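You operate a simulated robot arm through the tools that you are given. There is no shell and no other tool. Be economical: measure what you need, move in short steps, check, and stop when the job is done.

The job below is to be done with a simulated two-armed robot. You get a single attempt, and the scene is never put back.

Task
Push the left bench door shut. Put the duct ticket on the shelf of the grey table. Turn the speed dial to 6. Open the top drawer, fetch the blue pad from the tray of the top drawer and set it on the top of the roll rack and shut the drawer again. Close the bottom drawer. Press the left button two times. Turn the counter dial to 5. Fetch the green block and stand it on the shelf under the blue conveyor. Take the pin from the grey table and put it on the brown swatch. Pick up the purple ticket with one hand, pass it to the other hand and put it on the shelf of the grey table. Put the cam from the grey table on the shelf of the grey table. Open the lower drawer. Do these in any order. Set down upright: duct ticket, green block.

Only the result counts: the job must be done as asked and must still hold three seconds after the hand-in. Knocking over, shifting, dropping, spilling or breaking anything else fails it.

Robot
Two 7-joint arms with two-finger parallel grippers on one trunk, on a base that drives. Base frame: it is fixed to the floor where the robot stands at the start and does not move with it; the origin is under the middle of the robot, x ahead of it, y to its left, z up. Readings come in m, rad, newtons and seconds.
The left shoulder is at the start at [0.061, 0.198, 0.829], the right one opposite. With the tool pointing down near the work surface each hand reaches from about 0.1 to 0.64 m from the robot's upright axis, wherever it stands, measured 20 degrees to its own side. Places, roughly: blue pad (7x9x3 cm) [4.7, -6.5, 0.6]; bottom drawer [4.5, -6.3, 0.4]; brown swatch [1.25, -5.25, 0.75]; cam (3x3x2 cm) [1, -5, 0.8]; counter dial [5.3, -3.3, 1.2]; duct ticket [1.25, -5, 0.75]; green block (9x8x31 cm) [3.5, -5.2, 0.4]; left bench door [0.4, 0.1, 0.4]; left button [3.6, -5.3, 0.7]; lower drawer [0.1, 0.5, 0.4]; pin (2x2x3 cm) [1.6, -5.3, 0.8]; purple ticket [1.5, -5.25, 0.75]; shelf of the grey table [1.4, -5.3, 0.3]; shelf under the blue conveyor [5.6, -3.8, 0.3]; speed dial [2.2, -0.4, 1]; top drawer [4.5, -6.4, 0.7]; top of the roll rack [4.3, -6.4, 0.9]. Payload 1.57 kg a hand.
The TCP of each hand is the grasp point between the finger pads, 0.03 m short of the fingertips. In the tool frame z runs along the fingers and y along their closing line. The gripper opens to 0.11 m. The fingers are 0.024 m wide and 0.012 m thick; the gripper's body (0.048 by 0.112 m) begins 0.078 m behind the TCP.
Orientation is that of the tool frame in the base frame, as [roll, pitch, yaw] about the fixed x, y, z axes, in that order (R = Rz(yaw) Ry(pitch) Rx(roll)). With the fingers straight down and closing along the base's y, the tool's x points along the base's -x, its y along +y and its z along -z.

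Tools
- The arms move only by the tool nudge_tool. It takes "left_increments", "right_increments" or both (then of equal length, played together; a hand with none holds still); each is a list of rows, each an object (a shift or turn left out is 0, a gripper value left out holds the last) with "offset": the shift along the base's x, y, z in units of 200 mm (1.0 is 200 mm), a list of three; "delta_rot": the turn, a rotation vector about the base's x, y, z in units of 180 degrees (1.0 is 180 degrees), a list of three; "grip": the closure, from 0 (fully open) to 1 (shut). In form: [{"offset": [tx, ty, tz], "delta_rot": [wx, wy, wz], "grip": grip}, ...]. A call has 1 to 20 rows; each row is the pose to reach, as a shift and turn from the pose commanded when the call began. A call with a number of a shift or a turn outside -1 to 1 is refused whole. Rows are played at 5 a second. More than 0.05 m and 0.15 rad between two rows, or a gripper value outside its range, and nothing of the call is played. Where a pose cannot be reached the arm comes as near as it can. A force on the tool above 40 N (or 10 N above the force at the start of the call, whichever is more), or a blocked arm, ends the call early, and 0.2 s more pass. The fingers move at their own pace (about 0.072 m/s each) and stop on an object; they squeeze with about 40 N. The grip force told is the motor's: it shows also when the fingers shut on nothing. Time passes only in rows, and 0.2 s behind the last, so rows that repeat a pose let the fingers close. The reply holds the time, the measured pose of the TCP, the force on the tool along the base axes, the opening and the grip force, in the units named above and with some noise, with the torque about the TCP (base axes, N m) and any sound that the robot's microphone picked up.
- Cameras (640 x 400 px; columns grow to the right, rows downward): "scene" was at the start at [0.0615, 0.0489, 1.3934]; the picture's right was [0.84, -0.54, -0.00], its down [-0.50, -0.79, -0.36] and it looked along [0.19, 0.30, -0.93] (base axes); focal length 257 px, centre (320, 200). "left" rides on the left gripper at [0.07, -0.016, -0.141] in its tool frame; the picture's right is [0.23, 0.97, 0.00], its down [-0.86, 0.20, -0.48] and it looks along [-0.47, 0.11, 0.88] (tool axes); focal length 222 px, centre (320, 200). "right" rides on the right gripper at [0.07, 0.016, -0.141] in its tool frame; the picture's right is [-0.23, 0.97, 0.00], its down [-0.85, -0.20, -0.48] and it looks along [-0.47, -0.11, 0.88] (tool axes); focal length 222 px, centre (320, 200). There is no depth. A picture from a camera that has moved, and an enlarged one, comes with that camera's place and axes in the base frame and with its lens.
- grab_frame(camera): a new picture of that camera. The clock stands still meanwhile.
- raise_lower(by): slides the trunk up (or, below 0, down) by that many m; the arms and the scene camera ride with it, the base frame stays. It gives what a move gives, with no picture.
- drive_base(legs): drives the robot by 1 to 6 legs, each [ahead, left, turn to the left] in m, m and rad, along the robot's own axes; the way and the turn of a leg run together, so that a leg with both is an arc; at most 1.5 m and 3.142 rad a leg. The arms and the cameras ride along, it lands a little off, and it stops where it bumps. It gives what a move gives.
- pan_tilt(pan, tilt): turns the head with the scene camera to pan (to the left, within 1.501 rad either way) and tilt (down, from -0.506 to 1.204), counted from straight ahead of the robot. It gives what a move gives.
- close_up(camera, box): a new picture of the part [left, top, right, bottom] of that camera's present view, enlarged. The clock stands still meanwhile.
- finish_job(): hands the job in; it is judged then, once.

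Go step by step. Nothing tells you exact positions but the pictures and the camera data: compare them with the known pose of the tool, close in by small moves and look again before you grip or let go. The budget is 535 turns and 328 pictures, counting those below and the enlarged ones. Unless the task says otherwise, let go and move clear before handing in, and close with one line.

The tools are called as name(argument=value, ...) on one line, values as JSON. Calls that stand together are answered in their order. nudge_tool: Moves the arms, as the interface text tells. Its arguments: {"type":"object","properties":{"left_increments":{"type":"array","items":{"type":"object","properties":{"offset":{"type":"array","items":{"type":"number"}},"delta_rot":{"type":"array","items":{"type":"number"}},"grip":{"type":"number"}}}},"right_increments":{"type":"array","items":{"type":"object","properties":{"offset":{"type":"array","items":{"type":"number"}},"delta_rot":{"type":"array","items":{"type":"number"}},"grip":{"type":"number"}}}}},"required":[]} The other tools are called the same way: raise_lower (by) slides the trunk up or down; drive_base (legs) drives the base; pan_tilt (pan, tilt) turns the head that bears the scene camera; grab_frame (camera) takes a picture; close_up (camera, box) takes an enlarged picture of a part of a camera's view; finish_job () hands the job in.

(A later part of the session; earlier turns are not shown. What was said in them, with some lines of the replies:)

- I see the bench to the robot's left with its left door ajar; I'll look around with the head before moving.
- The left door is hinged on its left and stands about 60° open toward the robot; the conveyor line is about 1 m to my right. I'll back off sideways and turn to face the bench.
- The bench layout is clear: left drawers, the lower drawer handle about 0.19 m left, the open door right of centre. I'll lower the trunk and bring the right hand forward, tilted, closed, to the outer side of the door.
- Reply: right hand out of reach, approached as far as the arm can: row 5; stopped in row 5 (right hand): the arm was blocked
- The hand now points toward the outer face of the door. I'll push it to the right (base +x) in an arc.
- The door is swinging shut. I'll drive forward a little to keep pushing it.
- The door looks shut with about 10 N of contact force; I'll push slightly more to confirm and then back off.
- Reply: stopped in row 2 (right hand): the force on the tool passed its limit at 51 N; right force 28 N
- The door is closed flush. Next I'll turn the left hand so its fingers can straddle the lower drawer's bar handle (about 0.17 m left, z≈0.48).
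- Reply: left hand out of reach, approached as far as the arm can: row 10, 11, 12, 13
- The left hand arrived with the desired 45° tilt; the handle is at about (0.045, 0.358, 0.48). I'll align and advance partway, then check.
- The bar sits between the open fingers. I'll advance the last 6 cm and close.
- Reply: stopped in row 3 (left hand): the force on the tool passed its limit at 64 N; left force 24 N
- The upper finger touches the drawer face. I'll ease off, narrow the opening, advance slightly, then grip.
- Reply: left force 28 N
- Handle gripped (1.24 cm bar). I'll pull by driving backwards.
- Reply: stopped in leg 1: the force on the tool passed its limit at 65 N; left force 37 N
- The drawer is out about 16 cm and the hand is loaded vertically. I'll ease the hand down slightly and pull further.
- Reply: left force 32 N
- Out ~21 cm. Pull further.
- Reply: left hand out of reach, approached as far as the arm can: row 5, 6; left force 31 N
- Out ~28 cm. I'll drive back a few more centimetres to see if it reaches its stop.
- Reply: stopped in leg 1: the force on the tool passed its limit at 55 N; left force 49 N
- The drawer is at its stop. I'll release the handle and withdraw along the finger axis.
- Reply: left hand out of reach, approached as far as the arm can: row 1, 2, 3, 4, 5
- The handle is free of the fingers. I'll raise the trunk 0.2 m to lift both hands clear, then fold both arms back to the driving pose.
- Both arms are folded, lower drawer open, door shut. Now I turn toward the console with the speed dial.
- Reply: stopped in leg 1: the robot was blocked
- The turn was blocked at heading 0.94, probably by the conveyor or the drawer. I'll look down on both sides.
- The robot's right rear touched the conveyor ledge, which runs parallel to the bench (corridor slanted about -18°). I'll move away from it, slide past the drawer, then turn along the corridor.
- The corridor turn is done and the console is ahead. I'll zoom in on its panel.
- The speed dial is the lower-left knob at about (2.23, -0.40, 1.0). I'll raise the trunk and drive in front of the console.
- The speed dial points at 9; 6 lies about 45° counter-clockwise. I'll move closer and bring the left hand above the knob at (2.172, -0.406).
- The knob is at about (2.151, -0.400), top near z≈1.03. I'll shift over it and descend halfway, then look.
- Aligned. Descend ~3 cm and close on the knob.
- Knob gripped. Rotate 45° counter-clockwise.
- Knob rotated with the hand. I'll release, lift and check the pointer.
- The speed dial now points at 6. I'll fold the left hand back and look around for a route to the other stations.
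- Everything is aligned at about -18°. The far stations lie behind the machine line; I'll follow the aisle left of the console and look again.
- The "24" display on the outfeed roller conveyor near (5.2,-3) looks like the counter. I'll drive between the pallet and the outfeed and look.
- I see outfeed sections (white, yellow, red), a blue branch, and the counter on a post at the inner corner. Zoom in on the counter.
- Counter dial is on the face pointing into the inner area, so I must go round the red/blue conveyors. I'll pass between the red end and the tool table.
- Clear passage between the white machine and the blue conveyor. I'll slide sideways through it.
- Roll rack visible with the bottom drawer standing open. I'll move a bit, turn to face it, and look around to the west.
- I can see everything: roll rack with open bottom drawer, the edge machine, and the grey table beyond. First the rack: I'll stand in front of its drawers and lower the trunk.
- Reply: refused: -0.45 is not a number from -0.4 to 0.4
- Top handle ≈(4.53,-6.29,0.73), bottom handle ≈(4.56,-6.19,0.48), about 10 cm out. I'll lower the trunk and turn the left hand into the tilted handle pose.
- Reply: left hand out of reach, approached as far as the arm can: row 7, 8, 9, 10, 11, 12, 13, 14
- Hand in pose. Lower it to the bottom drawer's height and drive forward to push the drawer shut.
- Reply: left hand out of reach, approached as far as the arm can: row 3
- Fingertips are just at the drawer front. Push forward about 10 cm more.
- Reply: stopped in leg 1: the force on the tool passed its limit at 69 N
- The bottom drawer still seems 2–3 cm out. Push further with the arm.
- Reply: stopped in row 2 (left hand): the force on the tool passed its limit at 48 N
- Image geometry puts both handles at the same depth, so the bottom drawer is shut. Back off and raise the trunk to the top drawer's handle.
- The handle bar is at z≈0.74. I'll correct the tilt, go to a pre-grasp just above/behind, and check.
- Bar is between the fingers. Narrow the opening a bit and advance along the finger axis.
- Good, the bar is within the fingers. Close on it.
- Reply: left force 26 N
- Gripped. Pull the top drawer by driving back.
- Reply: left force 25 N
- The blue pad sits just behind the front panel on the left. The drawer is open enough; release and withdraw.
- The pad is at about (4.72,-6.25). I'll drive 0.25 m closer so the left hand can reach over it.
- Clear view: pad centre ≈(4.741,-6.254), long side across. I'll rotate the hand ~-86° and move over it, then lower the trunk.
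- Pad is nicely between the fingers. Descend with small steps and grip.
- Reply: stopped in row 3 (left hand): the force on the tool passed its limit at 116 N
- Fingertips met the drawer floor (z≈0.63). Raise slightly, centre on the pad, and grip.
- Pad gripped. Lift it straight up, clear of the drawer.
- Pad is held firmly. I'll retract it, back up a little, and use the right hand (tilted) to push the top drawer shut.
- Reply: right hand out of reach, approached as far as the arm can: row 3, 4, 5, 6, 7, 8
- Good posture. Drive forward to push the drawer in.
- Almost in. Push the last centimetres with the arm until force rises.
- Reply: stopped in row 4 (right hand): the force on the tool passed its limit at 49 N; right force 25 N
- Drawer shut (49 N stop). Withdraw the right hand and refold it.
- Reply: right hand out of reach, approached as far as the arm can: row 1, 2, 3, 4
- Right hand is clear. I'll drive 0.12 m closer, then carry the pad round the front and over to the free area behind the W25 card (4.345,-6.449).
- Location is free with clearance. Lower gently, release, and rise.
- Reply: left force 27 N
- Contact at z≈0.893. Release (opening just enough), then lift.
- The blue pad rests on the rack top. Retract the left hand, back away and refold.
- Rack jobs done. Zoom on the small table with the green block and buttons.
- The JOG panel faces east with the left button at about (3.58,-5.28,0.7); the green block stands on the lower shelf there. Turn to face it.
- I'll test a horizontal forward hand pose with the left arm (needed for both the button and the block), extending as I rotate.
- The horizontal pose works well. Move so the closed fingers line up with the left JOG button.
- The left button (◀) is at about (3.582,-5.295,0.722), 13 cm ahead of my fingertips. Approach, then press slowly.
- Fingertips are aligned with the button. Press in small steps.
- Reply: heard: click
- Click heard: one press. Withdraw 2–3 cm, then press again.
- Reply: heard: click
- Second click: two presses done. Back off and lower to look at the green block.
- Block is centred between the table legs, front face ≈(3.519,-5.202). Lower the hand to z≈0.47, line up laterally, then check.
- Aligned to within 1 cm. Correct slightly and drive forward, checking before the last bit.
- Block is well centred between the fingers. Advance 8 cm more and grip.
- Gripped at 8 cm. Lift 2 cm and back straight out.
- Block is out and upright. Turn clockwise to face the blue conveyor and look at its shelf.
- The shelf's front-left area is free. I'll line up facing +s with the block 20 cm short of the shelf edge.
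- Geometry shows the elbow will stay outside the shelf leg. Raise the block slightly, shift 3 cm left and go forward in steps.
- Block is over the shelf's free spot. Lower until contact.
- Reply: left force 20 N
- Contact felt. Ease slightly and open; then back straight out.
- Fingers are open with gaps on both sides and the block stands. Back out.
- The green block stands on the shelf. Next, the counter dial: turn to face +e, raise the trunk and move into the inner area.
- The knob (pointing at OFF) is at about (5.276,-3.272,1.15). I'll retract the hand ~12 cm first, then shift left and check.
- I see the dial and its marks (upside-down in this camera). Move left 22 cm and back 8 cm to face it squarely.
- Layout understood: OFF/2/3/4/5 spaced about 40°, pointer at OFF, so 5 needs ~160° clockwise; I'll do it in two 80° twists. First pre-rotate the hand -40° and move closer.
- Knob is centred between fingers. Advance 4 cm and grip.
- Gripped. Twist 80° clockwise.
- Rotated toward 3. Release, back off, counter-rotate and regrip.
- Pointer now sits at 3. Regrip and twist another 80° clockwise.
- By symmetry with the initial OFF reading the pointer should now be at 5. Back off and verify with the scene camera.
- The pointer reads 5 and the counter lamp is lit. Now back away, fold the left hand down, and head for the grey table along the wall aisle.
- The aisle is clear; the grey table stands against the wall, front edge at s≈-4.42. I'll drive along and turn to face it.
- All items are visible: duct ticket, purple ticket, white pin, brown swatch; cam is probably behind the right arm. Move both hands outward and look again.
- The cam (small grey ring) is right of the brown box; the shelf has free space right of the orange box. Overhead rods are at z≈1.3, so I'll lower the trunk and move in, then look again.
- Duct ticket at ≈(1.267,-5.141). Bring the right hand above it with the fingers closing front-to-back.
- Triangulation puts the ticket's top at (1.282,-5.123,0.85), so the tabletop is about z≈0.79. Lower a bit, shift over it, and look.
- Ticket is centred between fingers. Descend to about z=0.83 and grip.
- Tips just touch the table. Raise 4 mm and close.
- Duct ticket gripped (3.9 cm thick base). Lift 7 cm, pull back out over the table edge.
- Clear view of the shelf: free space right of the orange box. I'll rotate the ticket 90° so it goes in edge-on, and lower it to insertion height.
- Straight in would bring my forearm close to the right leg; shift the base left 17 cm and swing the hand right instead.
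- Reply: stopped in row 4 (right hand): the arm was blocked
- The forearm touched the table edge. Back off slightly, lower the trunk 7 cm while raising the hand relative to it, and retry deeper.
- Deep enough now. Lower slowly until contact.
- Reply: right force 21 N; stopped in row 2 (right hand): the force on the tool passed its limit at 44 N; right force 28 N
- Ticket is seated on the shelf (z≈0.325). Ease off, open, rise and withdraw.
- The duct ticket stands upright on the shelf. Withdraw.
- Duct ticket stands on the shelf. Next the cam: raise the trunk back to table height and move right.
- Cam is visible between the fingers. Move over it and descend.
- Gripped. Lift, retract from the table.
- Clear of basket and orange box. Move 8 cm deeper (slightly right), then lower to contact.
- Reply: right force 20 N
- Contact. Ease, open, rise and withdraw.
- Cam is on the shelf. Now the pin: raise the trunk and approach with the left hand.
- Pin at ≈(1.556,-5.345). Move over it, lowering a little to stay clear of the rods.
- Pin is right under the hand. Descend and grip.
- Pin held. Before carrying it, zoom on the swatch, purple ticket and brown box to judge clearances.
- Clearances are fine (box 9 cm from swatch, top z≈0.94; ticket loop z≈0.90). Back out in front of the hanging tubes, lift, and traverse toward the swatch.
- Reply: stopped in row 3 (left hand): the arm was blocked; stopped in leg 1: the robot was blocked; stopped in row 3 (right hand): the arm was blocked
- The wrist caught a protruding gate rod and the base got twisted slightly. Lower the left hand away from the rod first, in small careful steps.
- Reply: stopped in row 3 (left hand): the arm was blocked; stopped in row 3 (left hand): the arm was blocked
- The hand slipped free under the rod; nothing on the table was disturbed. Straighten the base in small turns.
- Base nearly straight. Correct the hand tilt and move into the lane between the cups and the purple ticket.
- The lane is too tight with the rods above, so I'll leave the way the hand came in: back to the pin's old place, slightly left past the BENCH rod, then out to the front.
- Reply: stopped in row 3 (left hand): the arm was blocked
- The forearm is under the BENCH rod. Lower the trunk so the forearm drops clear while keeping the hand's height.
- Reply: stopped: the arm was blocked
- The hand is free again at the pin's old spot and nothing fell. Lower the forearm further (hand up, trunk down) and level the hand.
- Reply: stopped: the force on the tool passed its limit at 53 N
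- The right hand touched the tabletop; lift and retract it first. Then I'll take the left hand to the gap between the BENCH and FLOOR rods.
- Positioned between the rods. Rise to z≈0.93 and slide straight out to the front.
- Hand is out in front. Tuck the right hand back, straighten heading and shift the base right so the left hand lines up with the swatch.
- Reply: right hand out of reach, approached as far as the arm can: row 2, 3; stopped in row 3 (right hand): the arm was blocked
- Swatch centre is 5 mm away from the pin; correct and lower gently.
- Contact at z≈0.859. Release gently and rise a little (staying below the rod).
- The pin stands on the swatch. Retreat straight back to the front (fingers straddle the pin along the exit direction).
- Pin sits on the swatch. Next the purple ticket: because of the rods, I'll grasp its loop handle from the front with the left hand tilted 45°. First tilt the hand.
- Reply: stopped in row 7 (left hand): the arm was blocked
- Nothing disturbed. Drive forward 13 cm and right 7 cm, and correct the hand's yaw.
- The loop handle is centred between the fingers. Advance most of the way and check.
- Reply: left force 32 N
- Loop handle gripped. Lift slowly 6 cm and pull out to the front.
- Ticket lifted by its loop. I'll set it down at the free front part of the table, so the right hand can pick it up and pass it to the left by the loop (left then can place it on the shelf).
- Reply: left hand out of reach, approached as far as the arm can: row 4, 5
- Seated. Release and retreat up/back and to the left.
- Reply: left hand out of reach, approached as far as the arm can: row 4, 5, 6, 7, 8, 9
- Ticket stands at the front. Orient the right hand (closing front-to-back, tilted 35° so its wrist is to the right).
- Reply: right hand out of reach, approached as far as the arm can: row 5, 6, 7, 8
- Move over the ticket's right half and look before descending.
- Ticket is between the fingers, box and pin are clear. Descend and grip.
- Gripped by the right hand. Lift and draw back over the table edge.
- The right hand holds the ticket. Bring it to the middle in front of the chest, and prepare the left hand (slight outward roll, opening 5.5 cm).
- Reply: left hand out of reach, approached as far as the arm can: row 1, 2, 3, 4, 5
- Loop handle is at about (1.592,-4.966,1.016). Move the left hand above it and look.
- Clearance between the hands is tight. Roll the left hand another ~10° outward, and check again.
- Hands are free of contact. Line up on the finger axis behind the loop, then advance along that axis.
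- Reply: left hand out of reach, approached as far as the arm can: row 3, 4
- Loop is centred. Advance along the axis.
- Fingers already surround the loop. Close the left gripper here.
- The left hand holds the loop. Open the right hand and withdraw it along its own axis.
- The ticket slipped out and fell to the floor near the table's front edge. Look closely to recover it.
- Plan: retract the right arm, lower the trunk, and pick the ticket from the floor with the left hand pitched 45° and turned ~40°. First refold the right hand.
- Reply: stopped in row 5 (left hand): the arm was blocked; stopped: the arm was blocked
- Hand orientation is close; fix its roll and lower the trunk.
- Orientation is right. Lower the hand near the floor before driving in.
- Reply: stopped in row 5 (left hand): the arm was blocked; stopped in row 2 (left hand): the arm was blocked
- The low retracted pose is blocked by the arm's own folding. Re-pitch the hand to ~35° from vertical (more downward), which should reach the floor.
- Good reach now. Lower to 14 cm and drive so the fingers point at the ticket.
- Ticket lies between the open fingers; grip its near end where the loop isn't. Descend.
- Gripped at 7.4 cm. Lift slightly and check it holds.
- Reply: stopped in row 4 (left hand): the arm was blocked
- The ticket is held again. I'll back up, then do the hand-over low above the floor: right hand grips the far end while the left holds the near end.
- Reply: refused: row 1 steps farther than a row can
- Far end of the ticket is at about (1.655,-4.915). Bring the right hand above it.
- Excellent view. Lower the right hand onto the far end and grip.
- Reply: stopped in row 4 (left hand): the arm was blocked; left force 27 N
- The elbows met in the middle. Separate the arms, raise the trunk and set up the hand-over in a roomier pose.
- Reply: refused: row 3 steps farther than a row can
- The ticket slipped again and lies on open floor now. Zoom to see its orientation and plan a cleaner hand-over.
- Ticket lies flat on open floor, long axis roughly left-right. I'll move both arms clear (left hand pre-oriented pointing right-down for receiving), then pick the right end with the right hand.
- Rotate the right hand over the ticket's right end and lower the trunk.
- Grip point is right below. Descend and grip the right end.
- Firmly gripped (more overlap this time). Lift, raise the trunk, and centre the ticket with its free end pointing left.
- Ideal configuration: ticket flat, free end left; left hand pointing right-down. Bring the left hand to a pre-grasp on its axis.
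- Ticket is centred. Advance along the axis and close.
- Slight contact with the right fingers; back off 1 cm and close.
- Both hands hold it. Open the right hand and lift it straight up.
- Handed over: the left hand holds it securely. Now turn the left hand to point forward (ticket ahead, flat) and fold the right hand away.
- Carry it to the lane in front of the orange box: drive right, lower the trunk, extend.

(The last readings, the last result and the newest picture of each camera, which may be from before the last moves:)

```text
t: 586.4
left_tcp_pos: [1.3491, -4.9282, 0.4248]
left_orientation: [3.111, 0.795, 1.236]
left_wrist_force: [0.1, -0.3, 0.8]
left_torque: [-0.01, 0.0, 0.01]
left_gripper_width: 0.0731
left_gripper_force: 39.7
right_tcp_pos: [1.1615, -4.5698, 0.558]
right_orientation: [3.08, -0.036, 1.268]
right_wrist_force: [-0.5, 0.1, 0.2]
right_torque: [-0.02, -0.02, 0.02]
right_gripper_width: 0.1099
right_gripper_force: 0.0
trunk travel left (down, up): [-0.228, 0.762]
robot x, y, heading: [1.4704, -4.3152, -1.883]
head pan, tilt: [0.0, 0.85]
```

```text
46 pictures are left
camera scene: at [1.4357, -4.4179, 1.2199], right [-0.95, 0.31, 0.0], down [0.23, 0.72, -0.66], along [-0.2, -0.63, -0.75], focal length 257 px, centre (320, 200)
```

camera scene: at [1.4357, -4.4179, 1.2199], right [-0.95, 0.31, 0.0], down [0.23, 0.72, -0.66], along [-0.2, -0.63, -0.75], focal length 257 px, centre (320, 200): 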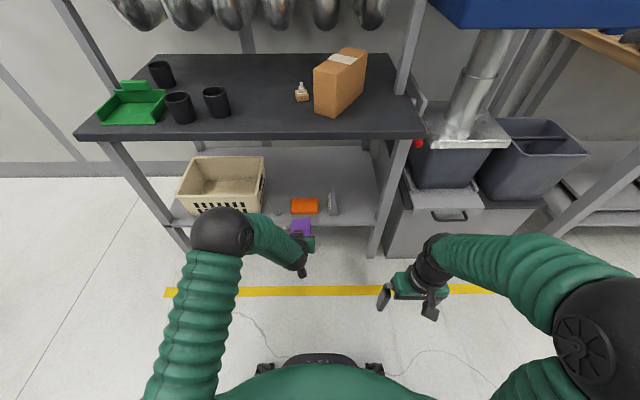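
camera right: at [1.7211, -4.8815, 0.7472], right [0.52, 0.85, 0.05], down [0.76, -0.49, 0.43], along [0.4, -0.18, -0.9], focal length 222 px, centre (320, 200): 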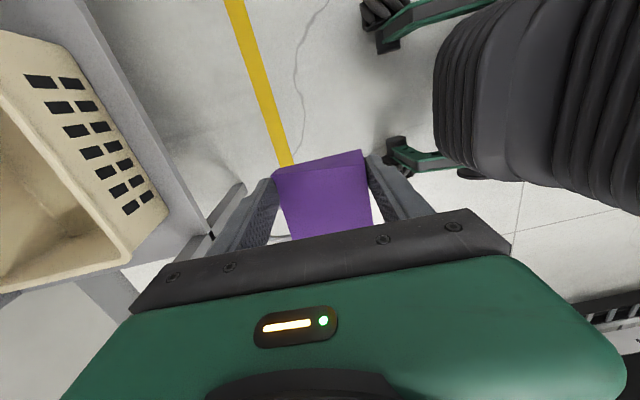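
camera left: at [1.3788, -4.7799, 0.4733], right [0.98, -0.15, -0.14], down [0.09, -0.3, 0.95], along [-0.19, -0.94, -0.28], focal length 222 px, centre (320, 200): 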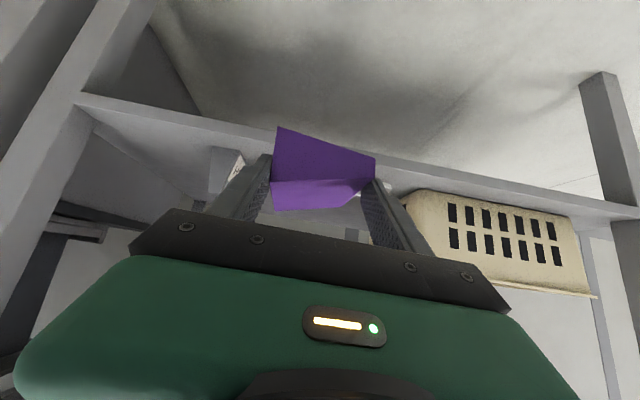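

The left elbow might touch the table edge, so lower the trunk 15 cm while raising the hand equally.

nudge_tool(left_increments=[{"offset": [0, 0, 0.2]}, {"offset": [0, 0, 0.4]}, {"offset": [0, 0, 0.6]}, {"offset": [0, 0, 0.78]}])

raise_lower(by=-0.16)

grab_frame(camera="scene")

```text
t: 587.4
left_tcp_pos: [1.3485, -4.928, 0.5797]
left_orientation: [3.112, 0.794, 1.235]
left_wrist_force: [-1.0, -0.6, -0.5]
left_torque: [0.02, 0.0, 0.0]
left_gripper_width: 0.073
left_gripper_force: 40.1
right_tcp_pos: [1.1609, -4.5691, 0.5578]
right_orientation: [3.079, -0.035, 1.268]
right_wrist_force: [0.4, 0.1, 0.0]
right_torque: [0.01, 0.05, -0.02]
right_gripper_width: 0.1097
right_gripper_force: 0.0
trunk travel left (down, up): [-0.228, 0.762]
robot x, y, heading: [1.4696, -4.3132, -1.887]
head pan, tilt: [0.0, 0.85]
```

```text
t: 589.3
left_tcp_pos: [1.3484, -4.9275, 0.4198]
left_orientation: [3.112, 0.793, 1.237]
left_wrist_force: [-0.4, 0.3, 1.0]
left_torque: [-0.01, 0.03, 0.02]
left_gripper_width: 0.073
left_gripper_force: 40.2
right_tcp_pos: [1.1629, -4.5696, 0.3989]
right_orientation: [3.078, -0.034, 1.27]
right_wrist_force: [0.1, 0.5, -0.3]
right_torque: [0.03, -0.02, -0.04]
right_gripper_width: 0.1098
right_gripper_force: 0.1
trunk travel left (down, up): [-0.068, 0.922]
robot x, y, heading: [1.4704, -4.3089, -1.883]
head pan, tilt: [0.0, 0.85]
```

```text
45 pictures are left
camera scene: at [1.4361, -4.4171, 1.06], right [-0.95, 0.31, 0.0], down [0.23, 0.72, -0.66], along [-0.2, -0.63, -0.75], focal length 257 px, centre (320, 200)
```

scene: 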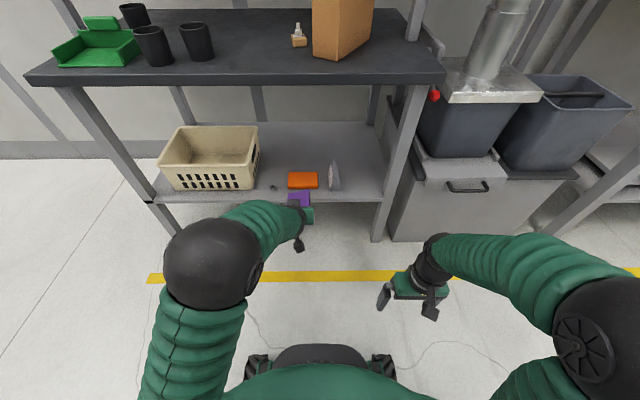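

Elbow is now back outside. Drive forward 28 cm with the ticket above the orange box.

drive_base(legs=[[0.28, 0, 0]])

grab_frame(camera="scene")

grab_frame(camera="left")

```text
t: 591.2
left_tcp_pos: [1.2621, -5.1924, 0.4199]
left_orientation: [3.112, 0.795, 1.236]
left_wrist_force: [0.6, 0.8, 0.3]
left_torque: [-0.01, 0.0, 0.01]
left_gripper_width: 0.0731
left_gripper_force: 39.9
right_tcp_pos: [1.0781, -4.8349, 0.3981]
right_orientation: [3.078, -0.036, 1.269]
right_wrist_force: [0.1, -0.4, 0.0]
right_torque: [-0.04, 0.0, -0.01]
right_gripper_width: 0.1101
right_gripper_force: 0.2
trunk travel left (down, up): [-0.068, 0.922]
robot x, y, heading: [1.3875, -4.5807, -1.887]
head pan, tilt: [0.0, 0.85]
```

```text
44 pictures are left
camera scene: at [1.3498, -4.6829, 1.0599], right [-0.95, 0.31, 0.0], down [0.23, 0.72, -0.66], along [-0.2, -0.63, -0.75], focal length 257 px, centre (320, 200)
```

scene: 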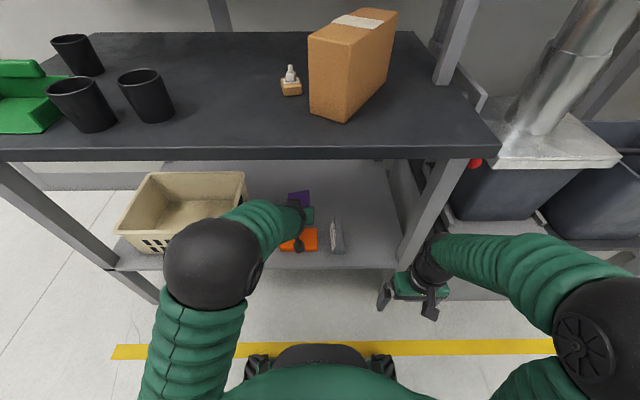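

```text
43 pictures are left
camera left: at [1.2923, -5.0451, 0.4686], right [0.98, -0.15, -0.14], down [0.09, -0.3, 0.95], along [-0.19, -0.94, -0.28], focal length 222 px, centre (320, 200)
```

left: 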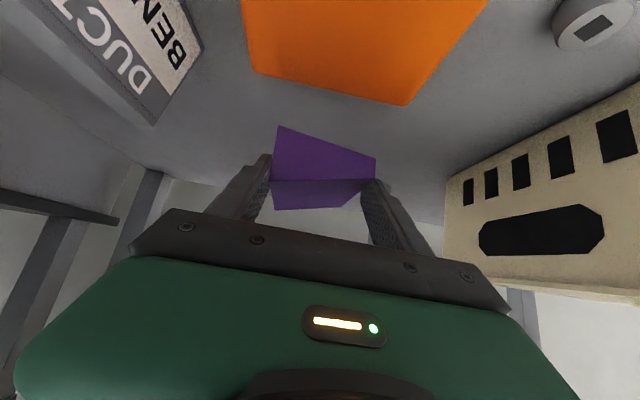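

Ticket is behind the orange box. Move 2 cm deeper and lower to contact.

nudge_tool(left_increments=[{"offset": [-0.03, -0.1, 0]}, {"offset": [-0.03, -0.1, -0.08]}, {"offset": [-0.03, -0.1, -0.16]}, {"offset": [-0.03, -0.1, -0.21]}])

nudge_tool(left_increments=[{"offset": [0, 0, -0.025]}, {"offset": [0, 0, -0.05]}, {"offset": [0, 0, -0.075]}])

```text
t: 592.2
left_tcp_pos: [1.2565, -5.2115, 0.3787]
left_orientation: [3.111, 0.796, 1.237]
left_wrist_force: [0.7, -0.4, -0.9]
left_torque: [0.02, -0.02, -0.04]
left_gripper_width: 0.0728
left_gripper_force: 39.7
right_tcp_pos: [1.0745, -4.8355, 0.3989]
right_orientation: [3.078, -0.033, 1.269]
right_wrist_force: [0.0, 0.1, 0.0]
right_torque: [-0.01, 0.02, 0.01]
right_gripper_width: 0.1102
right_gripper_force: 0.0
trunk travel left (down, up): [-0.068, 0.922]
robot x, y, heading: [1.3826, -4.5768, -1.885]
head pan, tilt: [0.0, 0.85]
```

```text
t: 593.0
left_tcp_pos: [1.2559, -5.2131, 0.3644]
left_orientation: [3.112, 0.798, 1.236]
left_wrist_force: [-0.2, 0.3, 4.2]
left_torque: [-0.29, 0.25, -0.04]
left_gripper_width: 0.0729
left_gripper_force: 39.8
right_tcp_pos: [1.0754, -4.8355, 0.3998]
right_orientation: [3.079, -0.033, 1.268]
right_wrist_force: [0.5, -0.4, 0.7]
right_torque: [0.01, 0.01, -0.01]
right_gripper_width: 0.1098
right_gripper_force: 0.0
trunk travel left (down, up): [-0.068, 0.922]
robot x, y, heading: [1.3842, -4.5783, -1.888]
head pan, tilt: [0.0, 0.85]
```

Touching the shelf. Open and retreat along the finger axis.

nudge_tool(left_increments=[{"grip": 0.25}, {"grip": 0.1}, {"grip": 0.1}, {"offset": [0.04, 0.11, 0.12]}, {"offset": [0.08, 0.23, 0.24]}, {"offset": [0.12, 0.34, 0.35]}])

grab_frame(camera="left")

```text
t: 594.6
left_tcp_pos: [1.3243, -5.1644, 0.4256]
left_orientation: [3.089, 0.784, 1.308]
left_wrist_force: [0.2, -0.8, -0.6]
left_torque: [0.0, 0.03, 0.0]
left_gripper_width: 0.0988
left_gripper_force: 0.1
right_tcp_pos: [1.0763, -4.8347, 0.3984]
right_orientation: [3.079, -0.033, 1.269]
right_wrist_force: [0.7, 0.8, 0.1]
right_torque: [-0.03, -0.04, 0.02]
right_gripper_width: 0.1099
right_gripper_force: 0.0
trunk travel left (down, up): [-0.068, 0.922]
robot x, y, heading: [1.3881, -4.5755, -1.887]
head pan, tilt: [0.0, 0.85]
stopped in row 6 (left hand): the arm was blocked; the commanded pose is now the measured one
```

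```text
42 pictures are left
camera left: at [1.3395, -5.015, 0.4762], right [0.99, -0.06, -0.12], down [0.1, -0.3, 0.95], along [-0.1, -0.95, -0.29], focal length 222 px, centre (320, 200)
```

left: 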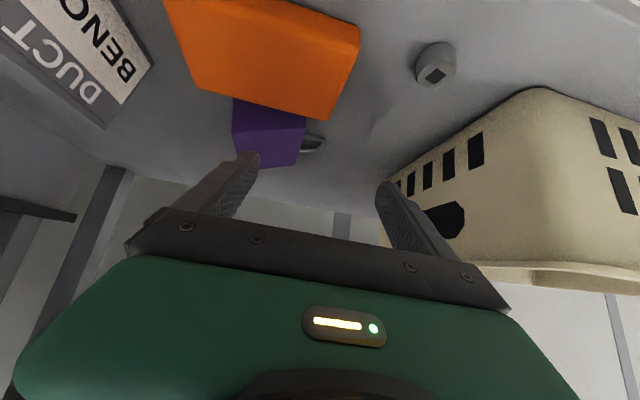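

The purple ticket rests on the shelf. Back straight out.

drive_base(legs=[[-0.4, 0, 0]])

grab_frame(camera="scene")

```text
t: 597.1
left_tcp_pos: [1.4467, -4.7771, 0.4269]
left_orientation: [3.092, 0.783, 1.306]
left_wrist_force: [-0.1, 0.2, -0.4]
left_torque: [-0.01, -0.05, -0.04]
left_gripper_width: 0.0989
left_gripper_force: 0.1
right_tcp_pos: [1.2017, -4.4487, 0.3983]
right_orientation: [3.079, -0.034, 1.265]
right_wrist_force: [0.2, -0.2, 0.6]
right_torque: [0.0, 0.0, 0.01]
right_gripper_width: 0.1102
right_gripper_force: 0.1
trunk travel left (down, up): [-0.068, 0.922]
robot x, y, heading: [1.5062, -4.1953, -1.887]
head pan, tilt: [0.0, 0.85]
```

```text
41 pictures are left
camera scene: at [1.4758, -4.2964, 1.0602], right [-0.95, 0.31, 0.0], down [0.23, 0.71, -0.66], along [-0.2, -0.63, -0.75], focal length 257 px, centre (320, 200)
```

scene: 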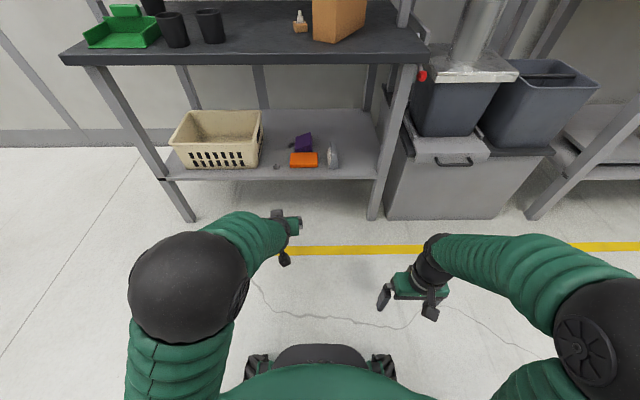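

close_up(camera="scene", box=[160, 0, 400, 190])

```text
2.11 times, centred on (280, 95) of scene
camera zoom: at [1.4758, -4.2964, 1.0602], right [-0.95, 0.31, 0.0], down [0.23, 0.71, -0.66], along [-0.2, -0.63, -0.75], focal length 540 px, centre (404, 421)
```

zoom: 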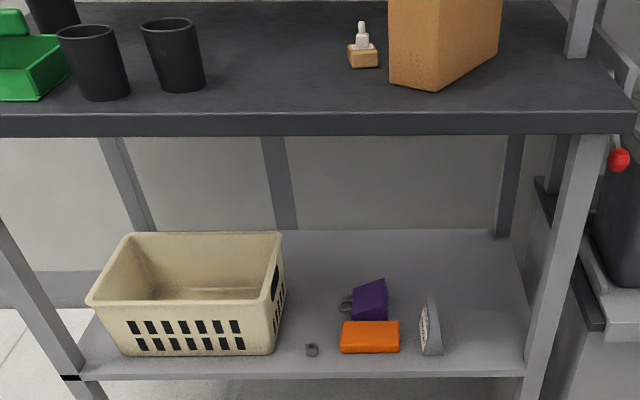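

All items are in place: duct ticket upright, purple ticket and cam on the shelf, pin on the swatch, and hands are clear. Handing in.

finish_job()

```text
The job is handed in.
```

I did every task on the list and handed the job in, but the purple ticket fell to the floor twice during the hand-over before I passed it across and set it on the shelf. While I was carrying the pin, my arm also caught on the gate rods above the grey table; I saw nothing moved or knocked over.
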